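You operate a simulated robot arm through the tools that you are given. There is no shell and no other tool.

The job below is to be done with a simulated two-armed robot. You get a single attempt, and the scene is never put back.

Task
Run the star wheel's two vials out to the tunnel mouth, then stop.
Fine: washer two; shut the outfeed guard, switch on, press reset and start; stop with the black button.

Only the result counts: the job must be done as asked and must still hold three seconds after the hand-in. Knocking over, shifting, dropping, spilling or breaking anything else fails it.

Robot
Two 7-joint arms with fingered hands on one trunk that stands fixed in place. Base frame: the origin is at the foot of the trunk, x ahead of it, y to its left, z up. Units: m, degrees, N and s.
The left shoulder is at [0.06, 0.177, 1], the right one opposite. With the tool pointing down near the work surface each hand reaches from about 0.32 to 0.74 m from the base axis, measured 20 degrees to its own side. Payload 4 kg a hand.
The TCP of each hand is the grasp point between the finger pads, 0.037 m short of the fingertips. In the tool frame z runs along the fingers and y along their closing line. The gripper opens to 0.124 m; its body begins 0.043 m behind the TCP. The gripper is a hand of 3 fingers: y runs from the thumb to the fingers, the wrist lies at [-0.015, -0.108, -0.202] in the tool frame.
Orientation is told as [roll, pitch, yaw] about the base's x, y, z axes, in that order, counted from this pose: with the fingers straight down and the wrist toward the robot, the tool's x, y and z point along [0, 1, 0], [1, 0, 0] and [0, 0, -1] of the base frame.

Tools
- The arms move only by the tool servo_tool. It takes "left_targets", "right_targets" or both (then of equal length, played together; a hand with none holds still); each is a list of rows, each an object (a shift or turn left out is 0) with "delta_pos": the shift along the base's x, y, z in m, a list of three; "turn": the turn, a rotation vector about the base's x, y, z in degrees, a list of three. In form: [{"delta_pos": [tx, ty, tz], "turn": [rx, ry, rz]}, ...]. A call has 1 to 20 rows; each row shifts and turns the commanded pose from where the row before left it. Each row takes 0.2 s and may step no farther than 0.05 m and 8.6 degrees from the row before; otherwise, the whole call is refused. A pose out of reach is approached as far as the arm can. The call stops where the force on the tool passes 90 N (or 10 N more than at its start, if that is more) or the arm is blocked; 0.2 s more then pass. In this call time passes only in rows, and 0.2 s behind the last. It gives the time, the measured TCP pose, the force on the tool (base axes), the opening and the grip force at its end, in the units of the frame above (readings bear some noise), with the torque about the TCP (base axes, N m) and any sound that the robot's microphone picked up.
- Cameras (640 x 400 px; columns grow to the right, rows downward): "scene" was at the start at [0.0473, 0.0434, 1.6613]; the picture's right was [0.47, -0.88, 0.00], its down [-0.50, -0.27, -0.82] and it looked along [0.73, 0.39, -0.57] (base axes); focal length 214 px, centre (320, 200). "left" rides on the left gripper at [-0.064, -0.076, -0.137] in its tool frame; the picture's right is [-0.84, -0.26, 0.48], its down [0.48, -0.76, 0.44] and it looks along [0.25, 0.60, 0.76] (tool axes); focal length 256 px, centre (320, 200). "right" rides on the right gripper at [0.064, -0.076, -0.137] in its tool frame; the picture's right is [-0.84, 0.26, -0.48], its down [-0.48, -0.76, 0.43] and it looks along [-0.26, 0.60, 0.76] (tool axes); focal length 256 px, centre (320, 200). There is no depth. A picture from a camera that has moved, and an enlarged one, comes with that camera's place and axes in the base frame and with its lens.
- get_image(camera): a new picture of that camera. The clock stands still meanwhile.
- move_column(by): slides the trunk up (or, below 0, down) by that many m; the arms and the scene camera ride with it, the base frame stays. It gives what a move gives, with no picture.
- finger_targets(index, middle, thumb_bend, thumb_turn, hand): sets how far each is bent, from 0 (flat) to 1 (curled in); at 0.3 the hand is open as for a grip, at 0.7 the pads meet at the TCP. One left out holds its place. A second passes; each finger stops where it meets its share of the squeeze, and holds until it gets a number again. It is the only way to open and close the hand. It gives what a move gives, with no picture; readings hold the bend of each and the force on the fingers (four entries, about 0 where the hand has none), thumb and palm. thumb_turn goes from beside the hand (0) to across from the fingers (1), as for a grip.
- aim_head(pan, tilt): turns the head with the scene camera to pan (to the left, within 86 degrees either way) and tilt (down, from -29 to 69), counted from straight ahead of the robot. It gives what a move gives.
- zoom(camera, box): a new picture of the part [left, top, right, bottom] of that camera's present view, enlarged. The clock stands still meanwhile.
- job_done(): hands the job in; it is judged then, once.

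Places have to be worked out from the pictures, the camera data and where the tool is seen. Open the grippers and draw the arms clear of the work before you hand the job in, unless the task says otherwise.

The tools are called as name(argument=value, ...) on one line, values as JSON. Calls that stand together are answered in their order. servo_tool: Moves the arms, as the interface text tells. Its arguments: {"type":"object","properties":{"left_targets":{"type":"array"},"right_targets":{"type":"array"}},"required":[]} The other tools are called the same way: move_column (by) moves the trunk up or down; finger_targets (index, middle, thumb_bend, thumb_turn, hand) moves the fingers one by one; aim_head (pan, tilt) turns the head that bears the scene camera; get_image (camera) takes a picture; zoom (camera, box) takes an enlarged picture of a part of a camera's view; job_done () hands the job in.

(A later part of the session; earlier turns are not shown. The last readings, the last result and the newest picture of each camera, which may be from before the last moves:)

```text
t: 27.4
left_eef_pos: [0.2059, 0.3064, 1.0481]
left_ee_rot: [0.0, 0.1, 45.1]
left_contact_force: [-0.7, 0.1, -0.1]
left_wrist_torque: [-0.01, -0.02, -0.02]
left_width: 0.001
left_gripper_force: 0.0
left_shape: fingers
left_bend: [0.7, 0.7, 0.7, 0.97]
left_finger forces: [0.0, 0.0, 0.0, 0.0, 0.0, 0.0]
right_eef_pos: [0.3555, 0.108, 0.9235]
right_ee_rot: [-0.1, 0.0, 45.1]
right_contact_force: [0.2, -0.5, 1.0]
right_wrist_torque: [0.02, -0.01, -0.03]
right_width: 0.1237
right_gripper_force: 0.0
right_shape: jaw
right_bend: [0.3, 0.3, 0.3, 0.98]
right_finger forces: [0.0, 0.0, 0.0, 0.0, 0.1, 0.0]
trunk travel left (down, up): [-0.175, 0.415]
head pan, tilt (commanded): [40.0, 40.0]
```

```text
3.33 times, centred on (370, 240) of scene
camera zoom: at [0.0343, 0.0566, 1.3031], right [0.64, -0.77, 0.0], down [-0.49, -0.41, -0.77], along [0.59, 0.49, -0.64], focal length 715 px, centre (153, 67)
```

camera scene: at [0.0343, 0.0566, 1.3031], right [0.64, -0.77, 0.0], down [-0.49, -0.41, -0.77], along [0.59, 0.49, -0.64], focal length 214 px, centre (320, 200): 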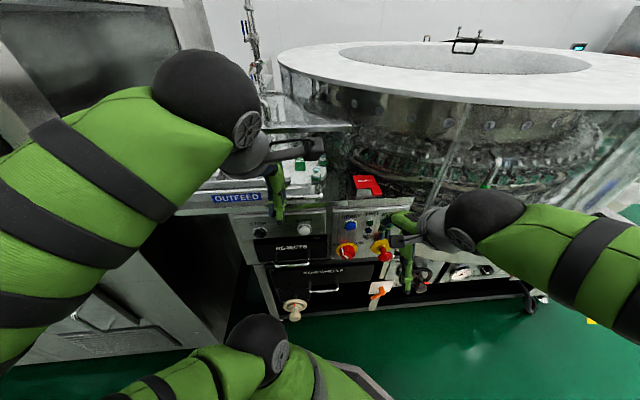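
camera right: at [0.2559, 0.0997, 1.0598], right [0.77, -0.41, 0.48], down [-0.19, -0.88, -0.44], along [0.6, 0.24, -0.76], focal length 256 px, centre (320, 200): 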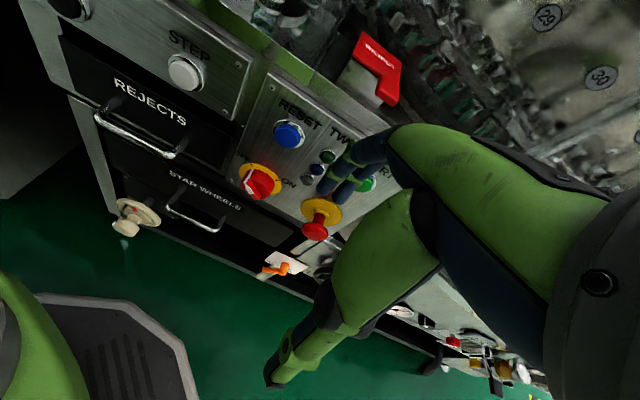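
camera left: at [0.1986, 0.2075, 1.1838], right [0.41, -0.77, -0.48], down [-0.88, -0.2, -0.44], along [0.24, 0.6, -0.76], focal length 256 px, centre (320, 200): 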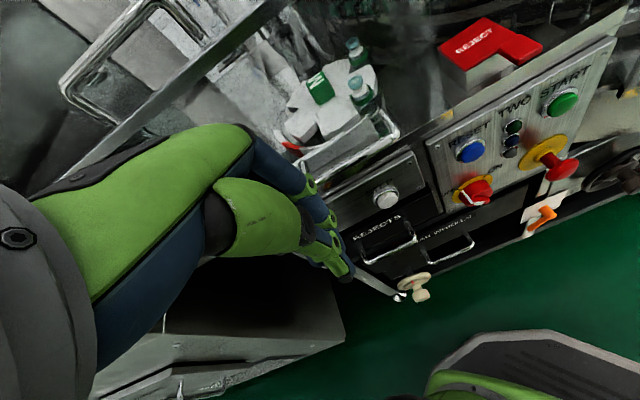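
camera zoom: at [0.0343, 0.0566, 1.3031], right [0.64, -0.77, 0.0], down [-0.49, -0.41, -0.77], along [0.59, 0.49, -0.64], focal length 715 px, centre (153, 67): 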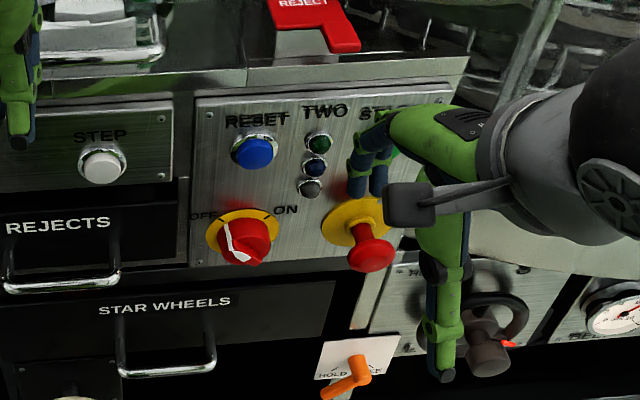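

The knob axis sits at about u=0.12 along the panel, z≈0.687. I tilt the right hand to point horizontally at the panel, staging it about 10 cm in front of the knob.

servo_tool(right_targets=[{"delta_pos": [0.001, 0.008, -0.012], "turn": [5.8, -5.8, 0]}, {"delta_pos": [0.001, 0.008, -0.012], "turn": [5.8, -5.8, 0]}, {"delta_pos": [0.001, 0.008, -0.012], "turn": [5.8, -5.8, 0]}, {"delta_pos": [0.001, 0.008, -0.012], "turn": [5.8, -5.8, 0]}, {"delta_pos": [0.001, 0.008, -0.012], "turn": [5.8, -5.8, 0]}, {"delta_pos": [0.001, 0.008, -0.012], "turn": [5.8, -5.8, 0]}])

get_image(camera="scene")

get_image(camera="right")

```text
t: 28.8
left_eef_pos: [0.2068, 0.3058, 1.0481]
left_ee_rot: [0.0, 0.0, 45.0]
left_contact_force: [0.2, 0.2, 0.0]
left_wrist_torque: [-0.03, 0.04, -0.01]
left_width: 0.0011
left_gripper_force: 0.0
left_shape: fingers
left_bend: [0.7, 0.7, 0.7, 0.97]
left_finger forces: [0.0, 0.0, 0.0, 0.0, 0.0, 0.0]
right_eef_pos: [0.3655, 0.1656, 0.8524]
right_ee_rot: [0.1, -49.1, 44.9]
right_contact_force: [-0.3, -0.5, 0.4]
right_wrist_torque: [0.0, -0.01, 0.0]
right_width: 0.1236
right_gripper_force: 0.0
right_shape: jaw
right_bend: [0.3, 0.3, 0.3, 0.98]
right_finger forces: [0.0, 0.0, 0.0, 0.0, 0.0, 0.1]
right hand out of reach, approached as far as the arm can: row 6
trunk travel left (down, up): [-0.175, 0.415]
head pan, tilt (commanded): [40.0, 40.0]
```

```text
taken
camera scene: at [0.0342, 0.0567, 1.3032], right [0.64, -0.77, 0.0], down [-0.49, -0.41, -0.77], along [0.59, 0.49, -0.64], focal length 214 px, centre (320, 200)
```

scene: 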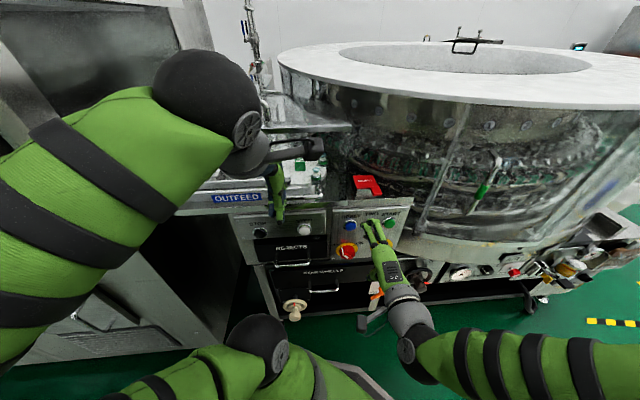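

```text
taken
camera right: at [0.2118, 0.1028, 0.8861], right [0.45, -0.73, 0.51], down [0.22, -0.46, -0.86], along [0.86, 0.5, -0.05], focal length 256 px, centre (320, 200)
```

right: 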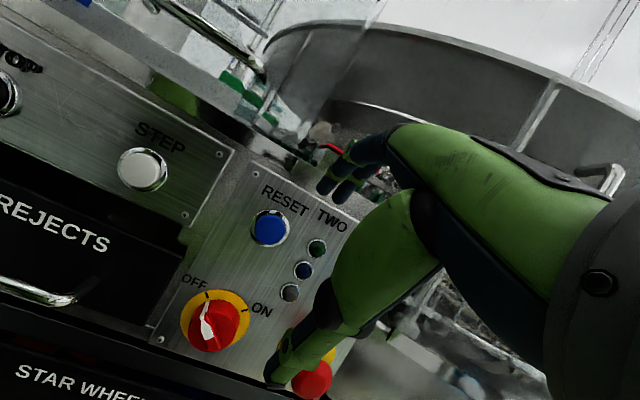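

Row 6 was limited because the wrist came too close to the shoulder, so lowering the trunk further will help both arms. I raise the right hand a bit, and look left to check the left elbow's clearance first.

servo_tool(right_targets=[{"delta_pos": [0, 0, 0.04]}, {"delta_pos": [0, 0, 0.04]}, {"delta_pos": [0, 0, 0.02]}])

aim_head(pan=80, tilt=45)

get_image(camera="scene")

```text
t: 29.6
left_eef_pos: [0.207, 0.3058, 1.0469]
left_ee_rot: [-0.1, -0.2, 44.9]
left_contact_force: [0.3, -0.7, 0.5]
left_wrist_torque: [-0.01, 0.02, 0.02]
left_width: 0.0011
left_gripper_force: 0.1
left_shape: fingers
left_bend: [0.7, 0.7, 0.7, 0.97]
left_finger forces: [0.0, 0.0, 0.1, 0.0, 0.1, 0.1]
right_eef_pos: [0.3679, 0.1647, 0.9544]
right_ee_rot: [0.0, -49.2, 45.0]
right_contact_force: [-0.5, -0.1, -1.1]
right_wrist_torque: [-0.01, 0.01, -0.01]
right_width: 0.1237
right_gripper_force: 0.1
right_shape: jaw
right_bend: [0.3, 0.3, 0.3, 0.98]
right_finger forces: [0.0, 0.0, 0.0, 0.0, 0.1, 0.1]
trunk travel left (down, up): [-0.175, 0.415]
head pan, tilt (commanded): [40.0, 40.0]
```

```text
t: 30.7
left_eef_pos: [0.2059, 0.3058, 1.0462]
left_ee_rot: [0.0, 0.0, 44.9]
left_contact_force: [-0.8, -0.7, 0.4]
left_wrist_torque: [-0.01, -0.05, 0.0]
left_width: 0.001
left_gripper_force: 0.0
left_shape: fingers
left_bend: [0.7, 0.7, 0.7, 0.97]
left_finger forces: [0.0, 0.1, 0.0, 0.0, 0.0, 0.1]
right_eef_pos: [0.3676, 0.1656, 0.954]
right_ee_rot: [0.0, -49.2, 44.9]
right_contact_force: [-0.5, 0.0, 0.2]
right_wrist_torque: [-0.04, 0.01, -0.02]
right_width: 0.1238
right_gripper_force: 0.0
right_shape: jaw
right_bend: [0.3, 0.3, 0.3, 0.98]
right_finger forces: [0.0, 0.0, 0.1, 0.0, 0.0, 0.0]
trunk travel left (down, up): [-0.175, 0.415]
head pan, tilt (commanded): [80.0, 45.0]
```

```text
taken
camera scene: at [-0.0166, 0.0821, 1.2958], right [0.98, -0.17, 0.0], down [-0.12, -0.7, -0.71], along [0.12, 0.7, -0.71], focal length 214 px, centre (320, 200)
```

scene: 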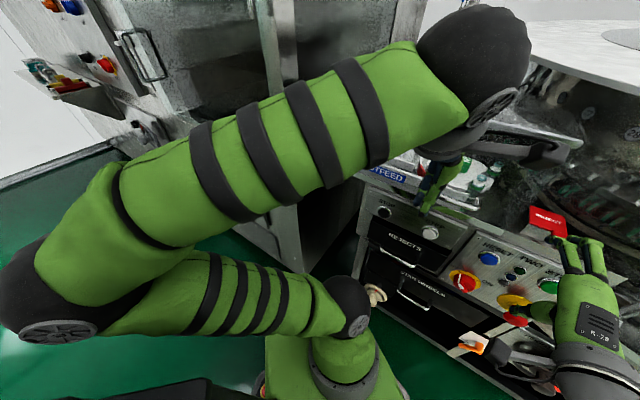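

The left elbow is in open space, well clear of the tunnel cabinet. I lower the trunk by 0.16 m.

move_column(by=-0.16)

aim_head(pan=42, tilt=32)

get_image(camera="scene")

get_image(camera="right")

get_image(camera="left")

```text
t: 32.5
left_eef_pos: [0.2073, 0.3053, 0.8876]
left_ee_rot: [0.1, 0.0, 45.0]
left_contact_force: [0.5, -1.3, -0.5]
left_wrist_torque: [0.0, 0.01, 0.01]
left_width: 0.0013
left_gripper_force: 0.0
left_shape: fingers
left_bend: [0.7, 0.7, 0.7, 0.97]
left_finger forces: [0.0, 0.1, 0.0, 0.1, 0.0, 0.1]
right_eef_pos: [0.3678, 0.1658, 0.7949]
right_ee_rot: [0.0, -49.2, 45.0]
right_contact_force: [-0.3, 0.0, 0.1]
right_wrist_torque: [-0.04, 0.01, 0.0]
right_width: 0.1239
right_gripper_force: 0.1
right_shape: jaw
right_bend: [0.3, 0.3, 0.3, 0.98]
right_finger forces: [0.1, 0.1, 0.0, 0.1, 0.0, 0.1]
trunk travel left (down, up): [-0.015, 0.575]
head pan, tilt (commanded): [80.0, 45.0]
```

```text
t: 33.5
left_eef_pos: [0.2067, 0.3062, 0.8871]
left_ee_rot: [0.0, 0.0, 45.1]
left_contact_force: [-0.3, 0.4, 0.6]
left_wrist_torque: [-0.01, 0.01, -0.02]
left_width: 0.0011
left_gripper_force: 0.1
left_shape: fingers
left_bend: [0.7, 0.7, 0.7, 0.97]
left_finger forces: [0.0, 0.0, 0.1, 0.0, 0.0, 0.0]
right_eef_pos: [0.3671, 0.1652, 0.794]
right_ee_rot: [0.0, -49.2, 44.9]
right_contact_force: [-1.5, 0.3, -0.8]
right_wrist_torque: [0.01, -0.01, 0.03]
right_width: 0.1238
right_gripper_force: 0.0
right_shape: jaw
right_bend: [0.3, 0.3, 0.3, 0.98]
right_finger forces: [0.0, 0.1, 0.1, 0.0, 0.0, 0.0]
trunk travel left (down, up): [-0.015, 0.575]
head pan, tilt (commanded): [42.0, 32.0]
```

```text
taken
camera scene: at [0.0357, 0.062, 1.1553], right [0.67, -0.74, 0.0], down [-0.39, -0.35, -0.85], along [0.63, 0.57, -0.53], focal length 214 px, centre (320, 200)
```

scene: 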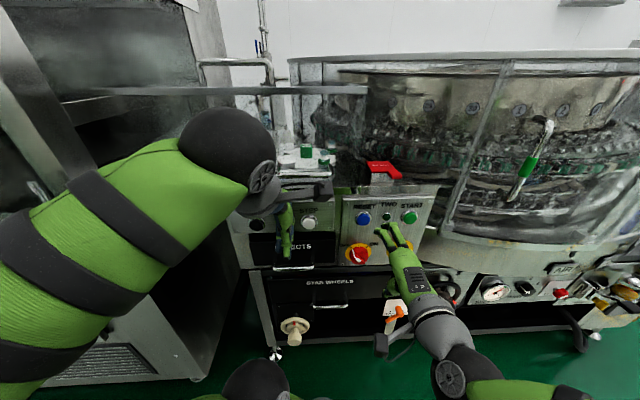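

```text
taken
camera right: at [0.2143, 0.1028, 0.8269], right [0.45, -0.73, 0.51], down [0.22, -0.46, -0.86], along [0.86, 0.5, -0.04], focal length 256 px, centre (320, 200)
```

right: 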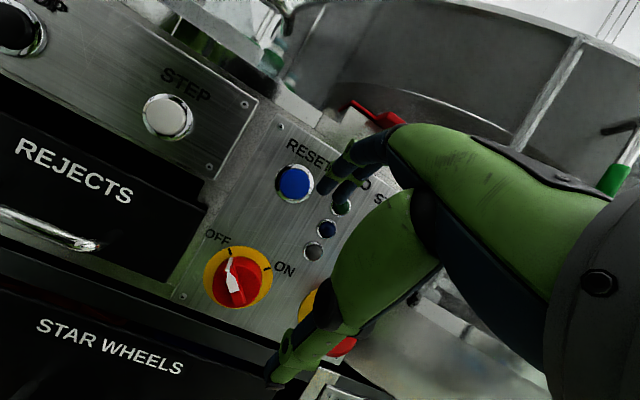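

```text
taken
camera left: at [0.1986, 0.2075, 1.0238], right [0.41, -0.77, -0.48], down [-0.88, -0.2, -0.44], along [0.24, 0.6, -0.76], focal length 256 px, centre (320, 200)
```

left: 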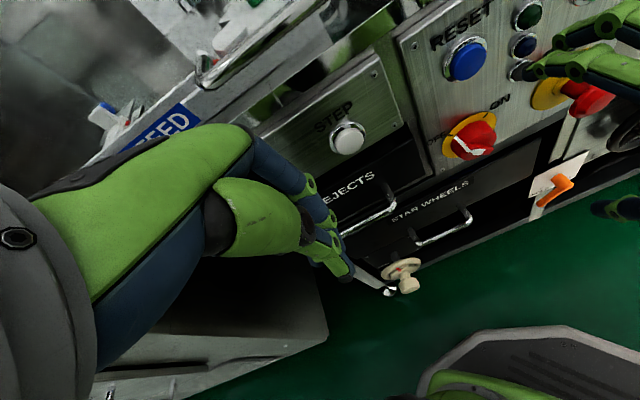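

The trunk is low enough now. I narrow the right hand's opening to about 9 cm, then tilt it toward the panel while advancing, checking partway.

finger_targets(hand="right", index=0.42, middle=0.42, thumb_bend=0.42)

servo_tool(right_targets=[{"delta_pos": [0.0161, 0.0243, -0.026], "turn": [5.8, -5.8, 0]}, {"delta_pos": [0.0142, 0.0212, -0.023], "turn": [5.8, -5.8, 0]}, {"delta_pos": [0.0106, 0.0177, -0.02], "turn": [5.8, -5.8, 0]}])

get_image(camera="scene")

get_image(camera="right")

zoom(camera="left", box=[380, 0, 640, 240])

```text
t: 34.5
left_eef_pos: [0.2067, 0.3052, 0.8874]
left_ee_rot: [0.1, -0.2, 45.1]
left_contact_force: [-0.3, -0.6, 0.2]
left_wrist_torque: [-0.02, 0.0, -0.03]
left_width: 0.0009
left_gripper_force: 0.1
left_shape: fingers
left_bend: [0.7, 0.7, 0.7, 0.97]
left_finger forces: [0.0, 0.0, 0.0, 0.0, 0.0, 0.1]
right_eef_pos: [0.3672, 0.1653, 0.7947]
right_ee_rot: [0.1, -49.2, 45.0]
right_contact_force: [-0.9, -0.2, -0.3]
right_wrist_torque: [0.02, -0.02, -0.03]
right_width: 0.0875
right_gripper_force: 0.2
right_shape: fingers
right_bend: [0.42, 0.42, 0.42, 0.98]
right_finger forces: [0.0, 0.1, 0.1, 0.0, 0.1, 0.0]
trunk travel left (down, up): [-0.015, 0.575]
head pan, tilt (commanded): [42.0, 32.0]
```

```text
t: 35.4
left_eef_pos: [0.2059, 0.3072, 0.8866]
left_ee_rot: [-0.1, -0.1, 44.9]
left_contact_force: [-0.8, 0.5, 0.1]
left_wrist_torque: [-0.04, -0.06, -0.04]
left_width: 0.0009
left_gripper_force: 0.0
left_shape: fingers
left_bend: [0.7, 0.7, 0.7, 0.97]
left_finger forces: [0.1, 0.0, 0.1, 0.0, 0.0, 0.0]
right_eef_pos: [0.3838, 0.2102, 0.7338]
right_ee_rot: [1.9, -59.2, 43.2]
right_contact_force: [0.8, 0.1, 0.1]
right_wrist_torque: [0.02, 0.01, 0.01]
right_width: 0.0869
right_gripper_force: 0.2
right_shape: fingers
right_bend: [0.42, 0.42, 0.42, 0.98]
right_finger forces: [0.0, 0.0, 0.0, 0.0, 0.0, 0.0]
right hand out of reach, approached as far as the arm can: row 2, 3
trunk travel left (down, up): [-0.015, 0.575]
head pan, tilt (commanded): [42.0, 32.0]
```

```text
taken
camera scene: at [0.0347, 0.0629, 1.1553], right [0.67, -0.74, 0.0], down [-0.39, -0.36, -0.85], along [0.63, 0.57, -0.53], focal length 214 px, centre (320, 200)
```

scene: 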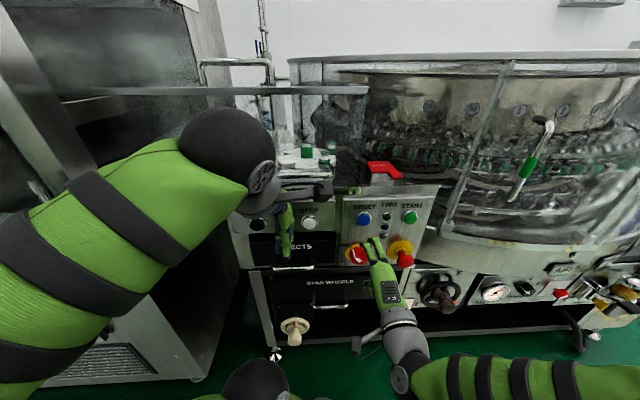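

```text
taken
camera right: at [0.2285, 0.1455, 0.74], right [0.39, -0.8, 0.45], down [0.32, -0.34, -0.88], along [0.86, 0.49, 0.12], focal length 256 px, centre (320, 200)
```

right: 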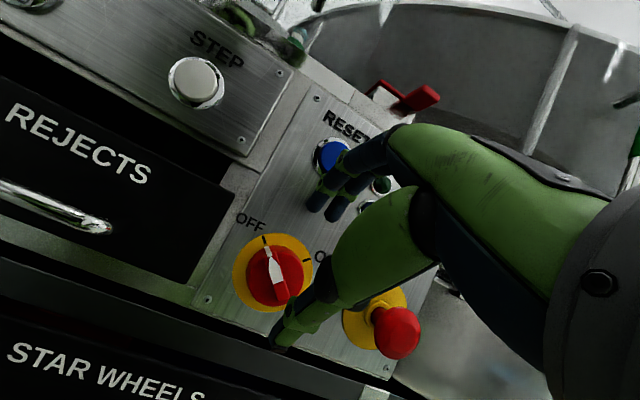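

```text
1.67 times, centred on (510, 120) of left
camera zoom: at [0.1976, 0.2084, 1.0239], right [0.41, -0.77, -0.48], down [-0.88, -0.2, -0.44], along [0.24, 0.6, -0.76], focal length 427 px, centre (3, 333)
```

zoom: 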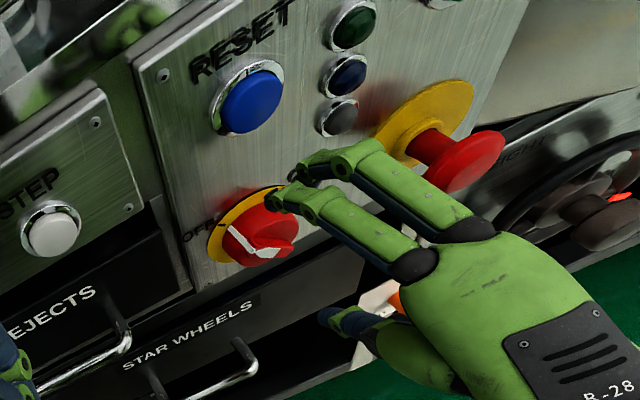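

The wrist hits a joint limit beyond about 59° tilt, so gripping the knob straight on isn't available from here. The knob has a raised ridge, so I'll try turning it by pushing the ridge with the index finger alone. I back off slightly, ease the tilt to about 50°, and set the fingers.

servo_tool(right_targets=[{"delta_pos": [-0.015, -0.015, 0.01], "turn": [-4, 4, 0]}, {"delta_pos": [-0.01, -0.01, 0.01], "turn": [-5, 5, 0]}, {"delta_pos": [0, 0, 0.01], "turn": [-4, 4, 0]}])

finger_targets(hand="right", index=0.5, middle=1.0, thumb_bend=0.45)

get_image(camera="right")

zoom(camera="left", box=[380, 0, 640, 240])

zoom(camera="scene", box=[320, 190, 440, 290])

```text
t: 36.1
left_eef_pos: [0.2059, 0.3051, 0.8859]
left_ee_rot: [0.0, 0.0, 45.1]
left_contact_force: [-0.5, 0.0, 0.8]
left_wrist_torque: [0.01, -0.02, -0.01]
left_width: 0.0012
left_gripper_force: 0.0
left_shape: fingers
left_bend: [0.7, 0.7, 0.7, 0.97]
left_finger forces: [0.1, 0.1, 0.0, 0.0, 0.1, 0.1]
right_eef_pos: [0.3619, 0.1871, 0.7639]
right_ee_rot: [1.3, -40.6, 43.7]
right_contact_force: [-0.3, 0.5, 0.5]
right_wrist_torque: [0.01, -0.02, 0.01]
right_width: 0.0869
right_gripper_force: 0.1
right_shape: fingers
right_bend: [0.42, 0.42, 0.42, 0.98]
right_finger forces: [0.1, 0.0, 0.0, 0.0, 0.1, 0.0]
trunk travel left (down, up): [-0.015, 0.575]
head pan, tilt (commanded): [42.0, 32.0]
```

```text
t: 37.1
left_eef_pos: [0.2064, 0.3068, 0.8862]
left_ee_rot: [0.0, 0.0, 45.0]
left_contact_force: [0.3, -0.2, 0.4]
left_wrist_torque: [0.0, -0.04, -0.02]
left_width: 0.0012
left_gripper_force: 0.0
left_shape: fingers
left_bend: [0.7, 0.7, 0.7, 0.97]
left_finger forces: [0.1, 0.0, 0.0, 0.0, 0.0, 0.0]
right_eef_pos: [0.3616, 0.1868, 0.7634]
right_ee_rot: [1.2, -40.7, 43.6]
right_contact_force: [-0.8, 0.0, 0.5]
right_wrist_torque: [0.0, -0.02, 0.02]
right_width: 0.0704
right_gripper_force: 0.1
right_shape: fingers
right_bend: [0.5, 1.0, 0.45, 0.98]
right_finger forces: [0.0, 0.0, 0.0, 0.0, 0.1, 0.0]
trunk travel left (down, up): [-0.015, 0.575]
head pan, tilt (commanded): [42.0, 32.0]
```

```text
taken
camera right: at [0.2123, 0.1294, 0.8196], right [0.51, -0.69, 0.52], down [0.12, -0.54, -0.83], along [0.85, 0.48, -0.19], focal length 256 px, centre (320, 200)
```

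right: 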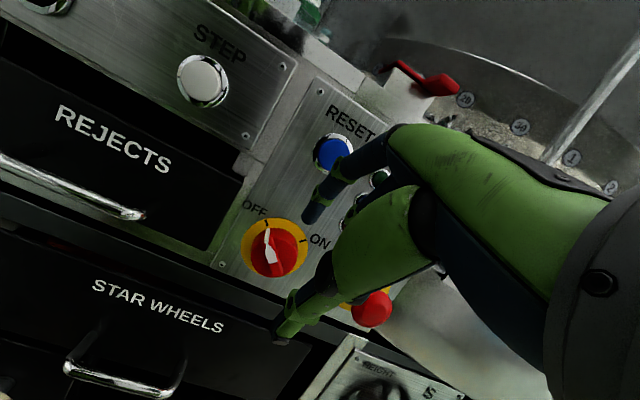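

```text
1.67 times, centred on (510, 120) of left
camera zoom: at [0.1986, 0.2075, 1.0238], right [0.41, -0.77, -0.48], down [-0.88, -0.2, -0.44], along [0.24, 0.6, -0.76], focal length 427 px, centre (3, 333)
```

zoom: 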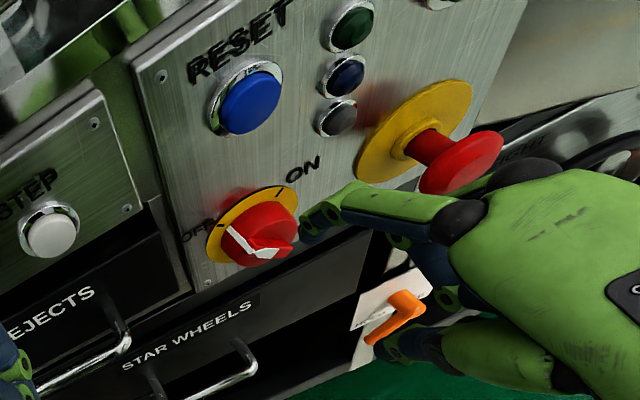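

```text
4.00 times, centred on (380, 240) of scene
camera zoom: at [0.0358, 0.0619, 1.1553], right [0.67, -0.74, 0.0], down [-0.39, -0.35, -0.85], along [0.63, 0.57, -0.53], focal length 858 px, centre (80, 40)
```

zoom: 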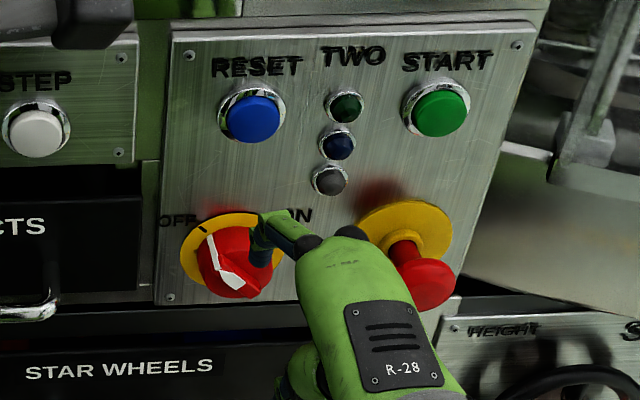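

The index finger now sticks out alone. I zoom the right camera on the knob for a near-frontal measurement of the knob centre and the ridge.

zoom(camera="right", box=[220, 180, 340, 300])

zoom(camera="left", box=[440, 90, 540, 180])

zoom(camera="scene", box=[335, 230, 405, 280])

```text
3.33 times, centred on (280, 240) of right
camera zoom: at [0.2123, 0.1294, 0.8196], right [0.51, -0.69, 0.52], down [0.12, -0.54, -0.83], along [0.85, 0.48, -0.19], focal length 853 px, centre (453, 67)
```

zoom: 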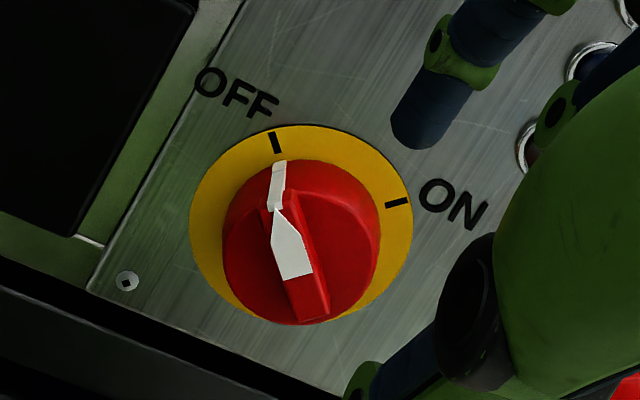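

```text
4.44 times, centred on (490, 135) of left
camera zoom: at [0.1986, 0.2075, 1.0238], right [0.41, -0.77, -0.48], down [-0.88, -0.2, -0.44], along [0.24, 0.6, -0.76], focal length 1138 px, centre (-436, 489)
```

zoom: 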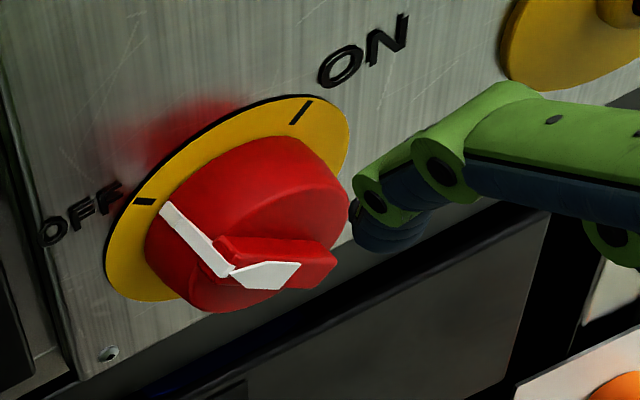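

```text
8.00 times, centred on (370, 255) of scene
camera zoom: at [0.0358, 0.0619, 1.1553], right [0.67, -0.74, 0.0], down [-0.39, -0.35, -0.85], along [0.63, 0.57, -0.53], focal length 1716 px, centre (-80, -240)
```

zoom: 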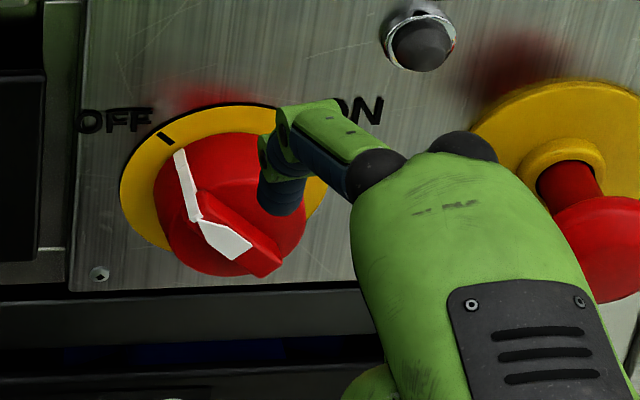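

Refined: the ridge front is at d≈0.4815, u≈0.117, z≈0.693, pointing −50° at OFF, with ON at +47°; my index tip is 4.8 cm ahead of the TCP. I place the fingertip just left of the ridge, still in front of the knob.

servo_tool(right_targets=[{"delta_pos": [-0.005, 0.013, -0.03]}, {"delta_pos": [-0.0047, 0.014, -0.0294]}])

zoom(camera="right", box=[220, 140, 360, 260])

zoom(camera="left", box=[440, 90, 540, 180])

zoom(camera="scene", box=[335, 230, 405, 280])

```text
t: 37.8
left_eef_pos: [0.2064, 0.3057, 0.8878]
left_ee_rot: [0.0, -0.2, 45.1]
left_contact_force: [0.1, -0.1, 0.9]
left_wrist_torque: [0.01, -0.02, -0.06]
left_width: 0.0009
left_gripper_force: 0.0
left_shape: fingers
left_bend: [0.7, 0.7, 0.7, 0.97]
left_finger forces: [0.1, 0.1, 0.0, 0.0, 0.1, 0.1]
right_eef_pos: [0.3486, 0.2146, 0.7038]
right_ee_rot: [1.2, -40.8, 43.7]
right_contact_force: [0.4, 0.0, -0.7]
right_wrist_torque: [0.0, 0.01, 0.03]
right_width: 0.07
right_gripper_force: 0.0
right_shape: fingers
right_bend: [0.5, 1.0, 0.45, 0.98]
right_finger forces: [0.1, 0.0, 0.0, 0.1, 0.0, 0.0]
trunk travel left (down, up): [-0.015, 0.575]
head pan, tilt (commanded): [42.0, 32.0]
```

```text
3.33 times, centred on (290, 200) of right
camera zoom: at [0.2001, 0.1568, 0.7599], right [0.5, -0.69, 0.52], down [0.12, -0.54, -0.83], along [0.85, 0.48, -0.19], focal length 853 px, centre (420, 200)
```

zoom: 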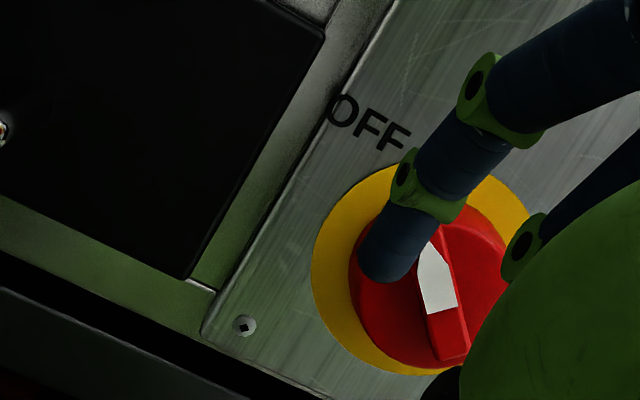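

```text
4.44 times, centred on (490, 135) of left
camera zoom: at [0.1985, 0.2073, 1.024], right [0.41, -0.77, -0.48], down [-0.88, -0.2, -0.44], along [0.24, 0.6, -0.76], focal length 1138 px, centre (-436, 489)
```

zoom: 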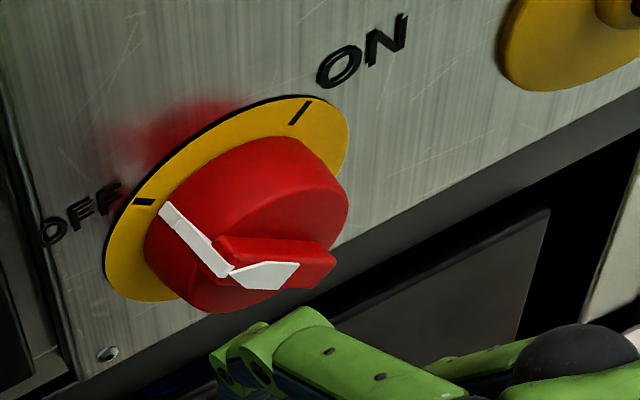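

```text
8.00 times, centred on (370, 255) of scene
camera zoom: at [0.0356, 0.0618, 1.1554], right [0.67, -0.74, 0.0], down [-0.39, -0.35, -0.85], along [0.63, 0.57, -0.53], focal length 1716 px, centre (-80, -240)
```

zoom: 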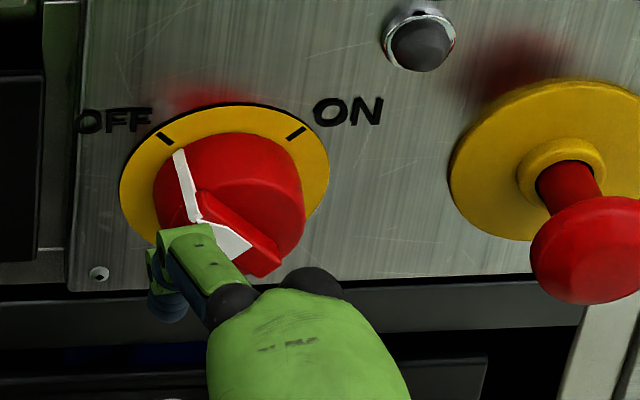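

The fingertip is left of the ridge and in front of the knob. I advance about 3.5 cm toward the face in small steps.

servo_tool(right_targets=[{"delta_pos": [0.009, 0.009, 0]}, {"delta_pos": [0.009, 0.009, 0]}, {"delta_pos": [0.007, 0.007, 0]}])

zoom(camera="right", box=[220, 140, 360, 260])

zoom(camera="left", box=[440, 90, 540, 180])

zoom(camera="scene", box=[335, 230, 405, 280])

```text
t: 38.5
left_eef_pos: [0.2062, 0.3047, 0.8876]
left_ee_rot: [0.0, 0.0, 44.9]
left_contact_force: [0.1, -0.9, -0.8]
left_wrist_torque: [-0.01, -0.01, 0.0]
left_width: 0.0009
left_gripper_force: 0.1
left_shape: fingers
left_bend: [0.7, 0.7, 0.7, 0.97]
left_finger forces: [0.1, 0.1, 0.0, 0.1, 0.1, 0.1]
right_eef_pos: [0.3765, 0.2379, 0.7053]
right_ee_rot: [1.3, -40.8, 43.7]
right_contact_force: [-0.8, -0.4, 0.6]
right_wrist_torque: [0.01, -0.02, -0.02]
right_width: 0.0698
right_gripper_force: 0.0
right_shape: fingers
right_bend: [0.5, 1.0, 0.45, 0.98]
right_finger forces: [0.0, 0.0, 0.0, 0.1, 0.1, 0.1]
trunk travel left (down, up): [-0.015, 0.575]
head pan, tilt (commanded): [42.0, 32.0]
```

```text
3.33 times, centred on (290, 200) of right
camera zoom: at [0.2268, 0.1807, 0.7605], right [0.51, -0.69, 0.52], down [0.12, -0.54, -0.83], along [0.85, 0.48, -0.19], focal length 853 px, centre (420, 200)
```

zoom: 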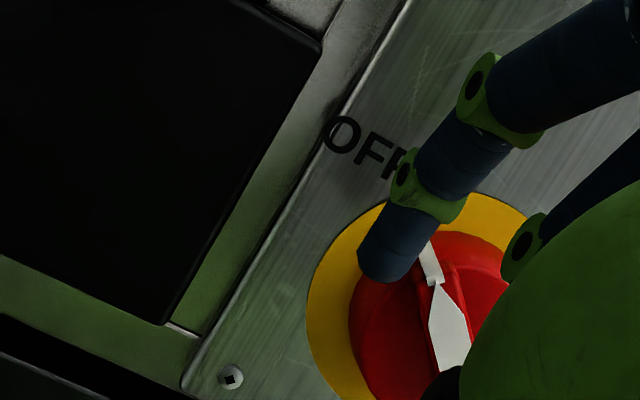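

```text
4.44 times, centred on (490, 135) of left
camera zoom: at [0.1986, 0.2074, 1.0239], right [0.41, -0.77, -0.48], down [-0.88, -0.2, -0.44], along [0.24, 0.6, -0.76], focal length 1138 px, centre (-436, 489)
```

zoom: 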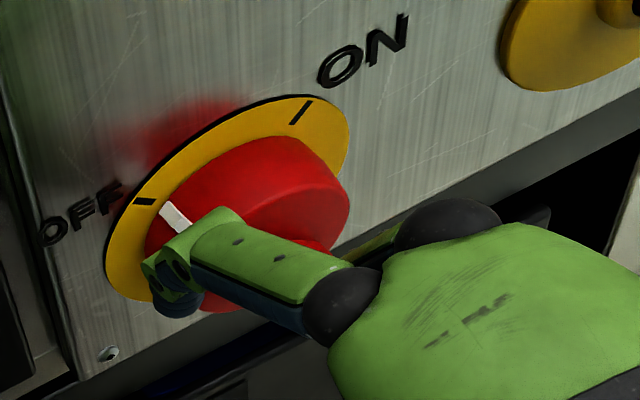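

```text
8.00 times, centred on (370, 255) of scene
camera zoom: at [0.0357, 0.0619, 1.1553], right [0.67, -0.74, 0.0], down [-0.39, -0.35, -0.85], along [0.63, 0.57, -0.53], focal length 1716 px, centre (-80, -240)
```

zoom: 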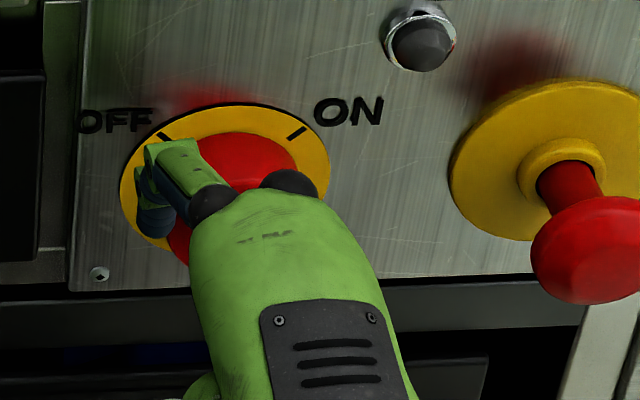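

No contact yet and the fingertip sits beside the ridge at the right depth. I push right along the first part of the arc.

servo_tool(right_targets=[{"delta_pos": [0.0072, -0.0042, 0]}, {"delta_pos": [0.0057, -0.0057, 0.001]}, {"delta_pos": [0.0042, -0.0042, 0.002]}])

zoom(camera="right", box=[220, 140, 360, 260])

zoom(camera="left", box=[440, 90, 540, 180])

zoom(camera="scene", box=[335, 230, 405, 280])

```text
t: 39.4
left_eef_pos: [0.2051, 0.3061, 0.8886]
left_ee_rot: [-0.1, 0.0, 45.1]
left_contact_force: [0.5, 0.0, 0.2]
left_wrist_torque: [0.0, 0.0, -0.02]
left_width: 0.0013
left_gripper_force: 0.0
left_shape: fingers
left_bend: [0.7, 0.7, 0.7, 0.97]
left_finger forces: [0.1, 0.0, 0.0, 0.0, 0.0, 0.1]
right_eef_pos: [0.393, 0.2248, 0.7114]
right_ee_rot: [1.1, -40.9, 43.7]
right_contact_force: [-9.1, -1.4, 13.1]
right_wrist_torque: [0.63, -0.48, 0.43]
right_width: 0.076
right_gripper_force: 7.2
right_shape: fingers
right_bend: [0.46, 1.0, 0.45, 0.98]
right_finger forces: [15.6, 0.0, 0.0, 0.0, 0.1, 0.0]
trunk travel left (down, up): [-0.015, 0.575]
head pan, tilt (commanded): [42.0, 32.0]
```

```text
3.33 times, centred on (290, 200) of right
camera zoom: at [0.2444, 0.1668, 0.7656], right [0.5, -0.69, 0.52], down [0.12, -0.54, -0.83], along [0.85, 0.48, -0.19], focal length 853 px, centre (420, 200)
```

zoom: 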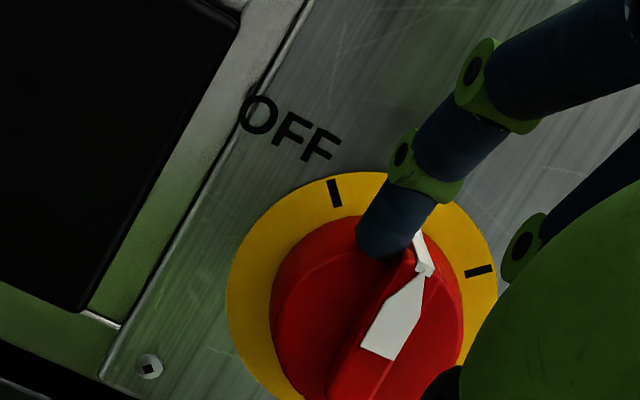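

```text
4.44 times, centred on (490, 135) of left
camera zoom: at [0.1977, 0.2072, 1.0243], right [0.41, -0.77, -0.48], down [-0.88, -0.2, -0.44], along [0.24, 0.6, -0.76], focal length 1138 px, centre (-436, 489)
```

zoom: 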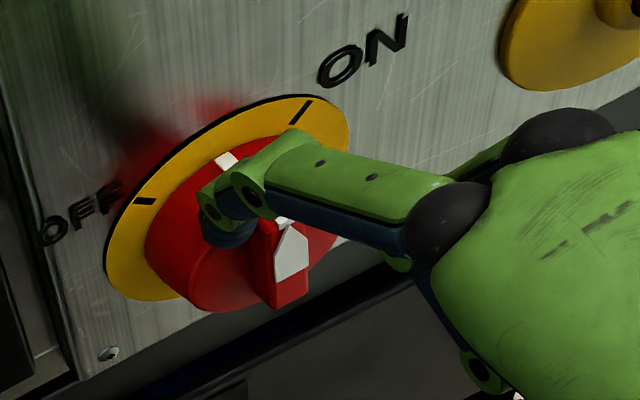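

```text
8.00 times, centred on (370, 255) of scene
camera zoom: at [0.0348, 0.0616, 1.1556], right [0.67, -0.74, 0.0], down [-0.39, -0.35, -0.85], along [0.63, 0.57, -0.53], focal length 1716 px, centre (-80, -240)
```

zoom: 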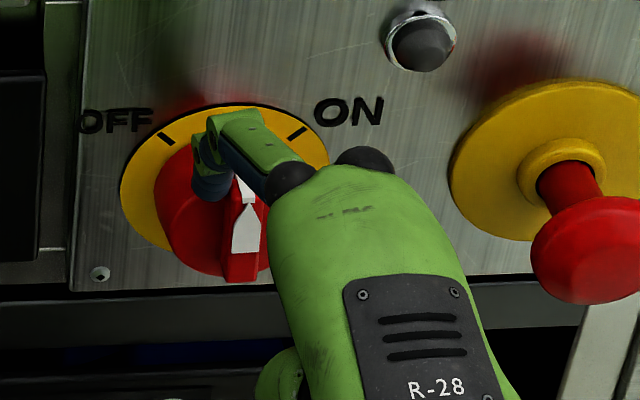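

It works: the pointer has swung to about vertical. I continue the arc up and to the right toward ON.

servo_tool(right_targets=[{"delta_pos": [0.0035, -0.0035, 0.003]}, {"delta_pos": [0.0035, -0.0035, 0.003]}, {"delta_pos": [0.0035, -0.0035, 0.002]}])

zoom(camera="right", box=[220, 140, 360, 260])

zoom(camera="left", box=[440, 90, 540, 180])

zoom(camera="scene", box=[335, 200, 415, 280])

```text
t: 40.1
left_eef_pos: [0.2066, 0.306, 0.8871]
left_ee_rot: [0.0, 0.0, 45.0]
left_contact_force: [0.7, -0.4, -0.1]
left_wrist_torque: [-0.02, 0.02, 0.02]
left_width: 0.0012
left_gripper_force: 0.1
left_shape: fingers
left_bend: [0.7, 0.7, 0.7, 0.97]
left_finger forces: [0.1, 0.1, 0.0, 0.1, 0.0, 0.1]
right_eef_pos: [0.4064, 0.2132, 0.7157]
right_ee_rot: [1.2, -40.7, 43.5]
right_contact_force: [0.5, -0.2, 0.6]
right_wrist_torque: [0.05, -0.04, -0.06]
right_width: 0.0714
right_gripper_force: 0.7
right_shape: fingers
right_bend: [0.49, 1.0, 0.45, 0.98]
right_finger forces: [1.0, 0.0, 0.0, 0.0, 0.0, 0.0]
trunk travel left (down, up): [-0.015, 0.575]
head pan, tilt (commanded): [42.0, 32.0]
```

```text
3.33 times, centred on (290, 200) of right
camera zoom: at [0.2574, 0.156, 0.7721], right [0.5, -0.69, 0.52], down [0.12, -0.54, -0.83], along [0.86, 0.48, -0.19], focal length 853 px, centre (420, 200)
```

zoom: 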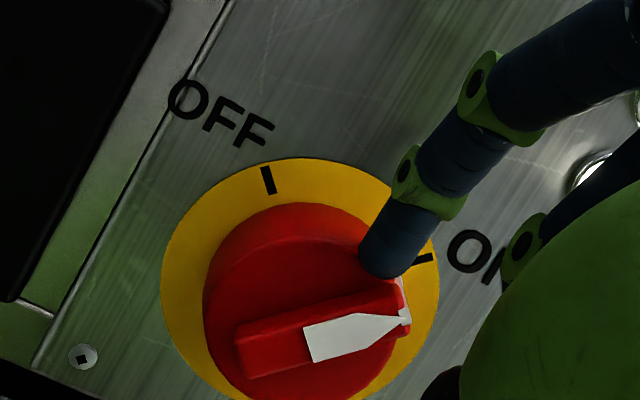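

```text
4.44 times, centred on (490, 135) of left
camera zoom: at [0.1988, 0.2074, 1.0237], right [0.41, -0.77, -0.48], down [-0.88, -0.2, -0.44], along [0.24, 0.6, -0.76], focal length 1138 px, centre (-436, 489)
```

zoom: 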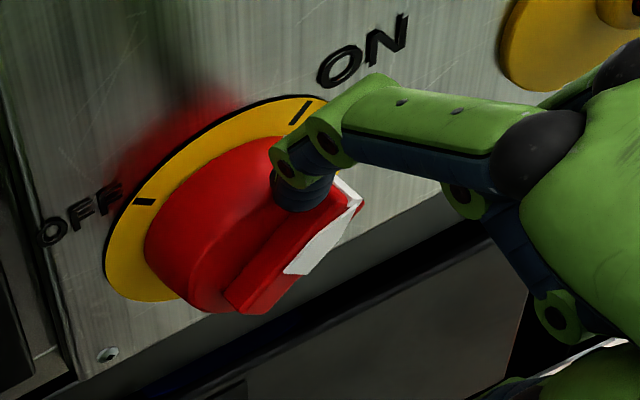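

```text
5.00 times, centred on (375, 240) of scene
camera zoom: at [0.0359, 0.0619, 1.1552], right [0.67, -0.74, 0.0], down [-0.39, -0.35, -0.85], along [0.63, 0.57, -0.53], focal length 1072 px, centre (45, 0)
```

zoom: 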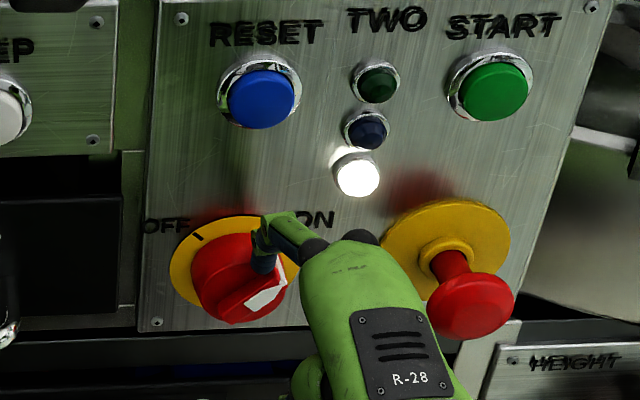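

The knob is at ON and the white lamp has lit. I back the finger straight off, rise to RESET height, and straighten the index for pressing.

servo_tool(right_targets=[{"delta_pos": [-0.02, -0.02, 0.002]}, {"delta_pos": [-0.025, -0.025, 0.005]}, {"delta_pos": [-0.005, -0.005, 0.035], "turn": [3.2, -3.2, 0]}, {"delta_pos": [0.0, 0.0, 0.03], "turn": [3.2, -3.2, 0]}])

finger_targets(hand="right", index=0.3, middle=1.0, thumb_bend=0.5)

get_image(camera="right")

zoom(camera="scene", box=[320, 180, 440, 280])

zoom(camera="left", box=[400, 0, 600, 180])

```text
t: 41.1
left_eef_pos: [0.2068, 0.3051, 0.8869]
left_ee_rot: [0.0, 0.0, 45.0]
left_contact_force: [0.4, -0.5, 0.3]
left_wrist_torque: [0.0, -0.01, -0.02]
left_width: 0.0013
left_gripper_force: 0.1
left_shape: fingers
left_bend: [0.7, 0.7, 0.7, 0.97]
left_finger forces: [0.0, 0.0, 0.1, 0.1, 0.1, 0.1]
right_eef_pos: [0.3524, 0.1645, 0.7904]
right_ee_rot: [1.5, -49.8, 43.4]
right_contact_force: [-0.4, -0.2, 0.5]
right_wrist_torque: [0.02, -0.02, -0.02]
right_width: 0.0703
right_gripper_force: 0.0
right_shape: fingers
right_bend: [0.5, 1.0, 0.45, 0.98]
right_finger forces: [0.0, 0.0, 0.0, 0.0, 0.0, 0.1]
trunk travel left (down, up): [-0.015, 0.575]
head pan, tilt (commanded): [42.0, 32.0]
```

```text
t: 42.1
left_eef_pos: [0.2056, 0.3062, 0.8856]
left_ee_rot: [-0.1, 0.0, 45.0]
left_contact_force: [0.6, 0.0, 0.1]
left_wrist_torque: [-0.01, -0.02, -0.02]
left_width: 0.0011
left_gripper_force: 0.1
left_shape: fingers
left_bend: [0.7, 0.7, 0.7, 0.97]
left_finger forces: [0.1, 0.1, 0.0, 0.0, 0.1, 0.1]
right_eef_pos: [0.3528, 0.1645, 0.7894]
right_ee_rot: [1.5, -49.8, 43.4]
right_contact_force: [-0.3, -0.4, -0.6]
right_wrist_torque: [0.0, -0.01, -0.02]
right_width: 0.093
right_gripper_force: 0.0
right_shape: fingers
right_bend: [0.3, 1.0, 0.5, 0.98]
right_finger forces: [0.0, 0.0, 0.1, 0.1, 0.1, 0.1]
trunk travel left (down, up): [-0.015, 0.575]
head pan, tilt (commanded): [42.0, 32.0]
```

```text
taken
camera right: at [0.1991, 0.102, 0.8222], right [0.45, -0.75, 0.49], down [0.22, -0.45, -0.87], along [0.87, 0.5, -0.04], focal length 256 px, centre (320, 200)
```

right: 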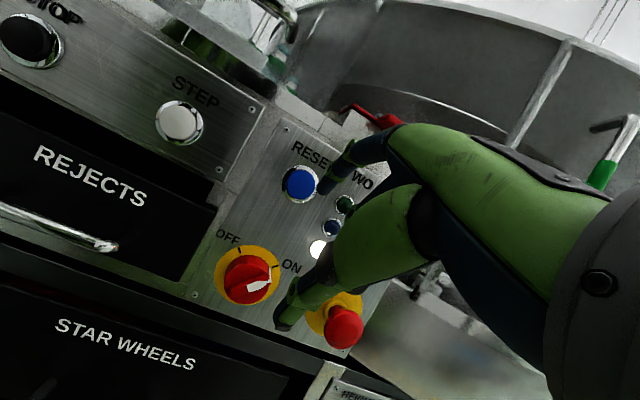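

```text
4.00 times, centred on (380, 230) of scene
camera zoom: at [0.0358, 0.0619, 1.1553], right [0.67, -0.74, 0.0], down [-0.39, -0.35, -0.85], along [0.63, 0.57, -0.53], focal length 858 px, centre (80, 80)
```

zoom: 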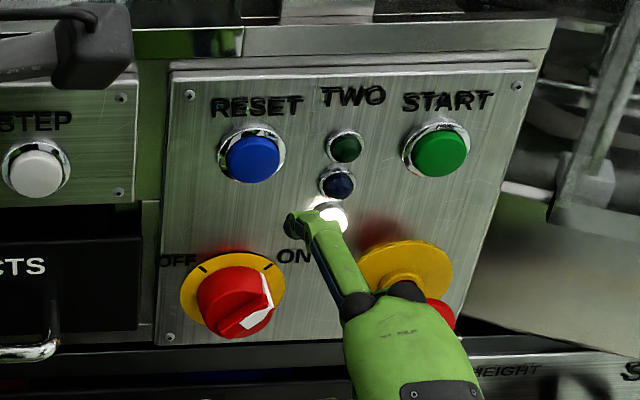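

```text
2.22 times, centred on (500, 90) of left
camera zoom: at [0.1986, 0.2075, 1.0238], right [0.41, -0.77, -0.48], down [-0.88, -0.2, -0.44], along [0.24, 0.6, -0.76], focal length 569 px, centre (-80, 444)
```

zoom: 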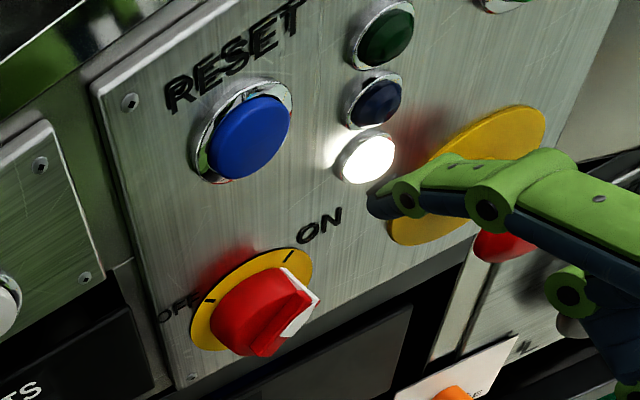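

The ON lamp is lit and the index tip is about at (0.391, 0.219, 0.826). I bring it to about 1 cm in front of RESET at (0.443, 0.277, 0.816).

servo_tool(right_targets=[{"delta_pos": [0.0125, 0.0185, -0.005]}, {"delta_pos": [0.0155, 0.0155, -0.005]}, {"delta_pos": [0.0145, 0.0145, 0]}])

zoom(camera="scene", box=[320, 180, 440, 280])

zoom(camera="left", box=[400, 0, 600, 180])

zoom(camera="right", box=[220, 120, 380, 240])

```text
t: 43.0
left_eef_pos: [0.2062, 0.3059, 0.8864]
left_ee_rot: [0.1, -0.1, 44.9]
left_contact_force: [-0.1, 0.0, -0.5]
left_wrist_torque: [-0.01, -0.02, -0.03]
left_width: 0.0014
left_gripper_force: 0.0
left_shape: fingers
left_bend: [0.7, 0.7, 0.7, 0.97]
left_finger forces: [0.0, 0.0, 0.0, 0.0, 0.1, 0.0]
right_eef_pos: [0.3971, 0.2109, 0.7784]
right_ee_rot: [1.3, -49.8, 43.4]
right_contact_force: [0.3, -0.7, -1.0]
right_wrist_torque: [-0.04, 0.01, 0.0]
right_width: 0.093
right_gripper_force: 0.0
right_shape: fingers
right_bend: [0.3, 1.0, 0.5, 0.98]
right_finger forces: [0.6, 0.0, 0.0, 0.0, 0.1, 0.0]
trunk travel left (down, up): [-0.015, 0.575]
head pan, tilt (commanded): [42.0, 32.0]
```

```text
4.00 times, centred on (380, 230) of scene
camera zoom: at [0.0356, 0.0618, 1.1553], right [0.67, -0.74, 0.0], down [-0.39, -0.35, -0.85], along [0.63, 0.57, -0.53], focal length 858 px, centre (80, 80)
```

zoom: 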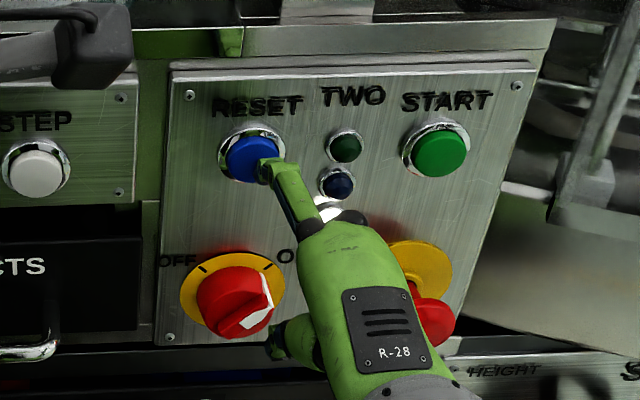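

```text
2.22 times, centred on (500, 90) of left
camera zoom: at [0.1985, 0.2073, 1.0239], right [0.41, -0.77, -0.48], down [-0.88, -0.2, -0.44], along [0.24, 0.6, -0.76], focal length 569 px, centre (-80, 444)
```

zoom: 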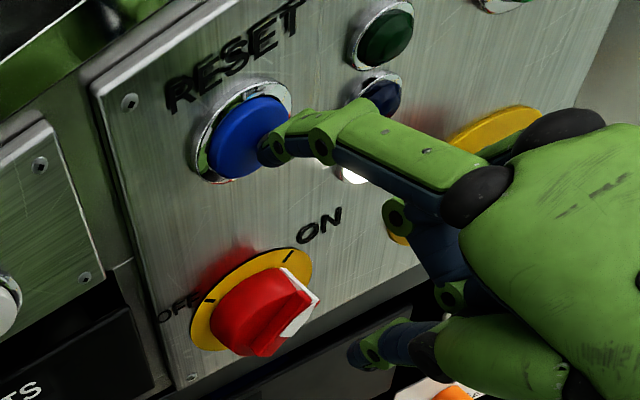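

```text
3.33 times, centred on (300, 180) of right
camera zoom: at [0.243, 0.1486, 0.8101], right [0.45, -0.75, 0.49], down [0.22, -0.45, -0.87], along [0.87, 0.5, -0.04], focal length 853 px, centre (387, 267)
```

zoom: 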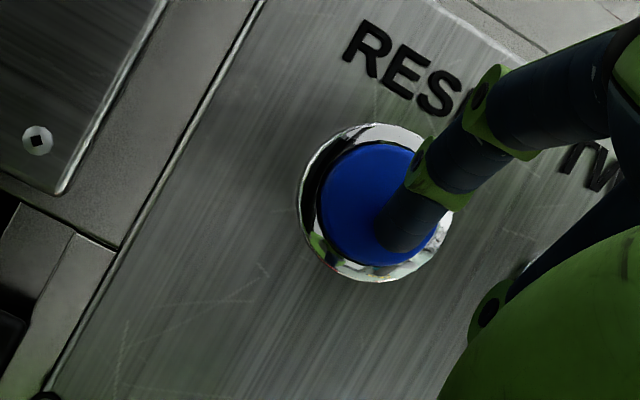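

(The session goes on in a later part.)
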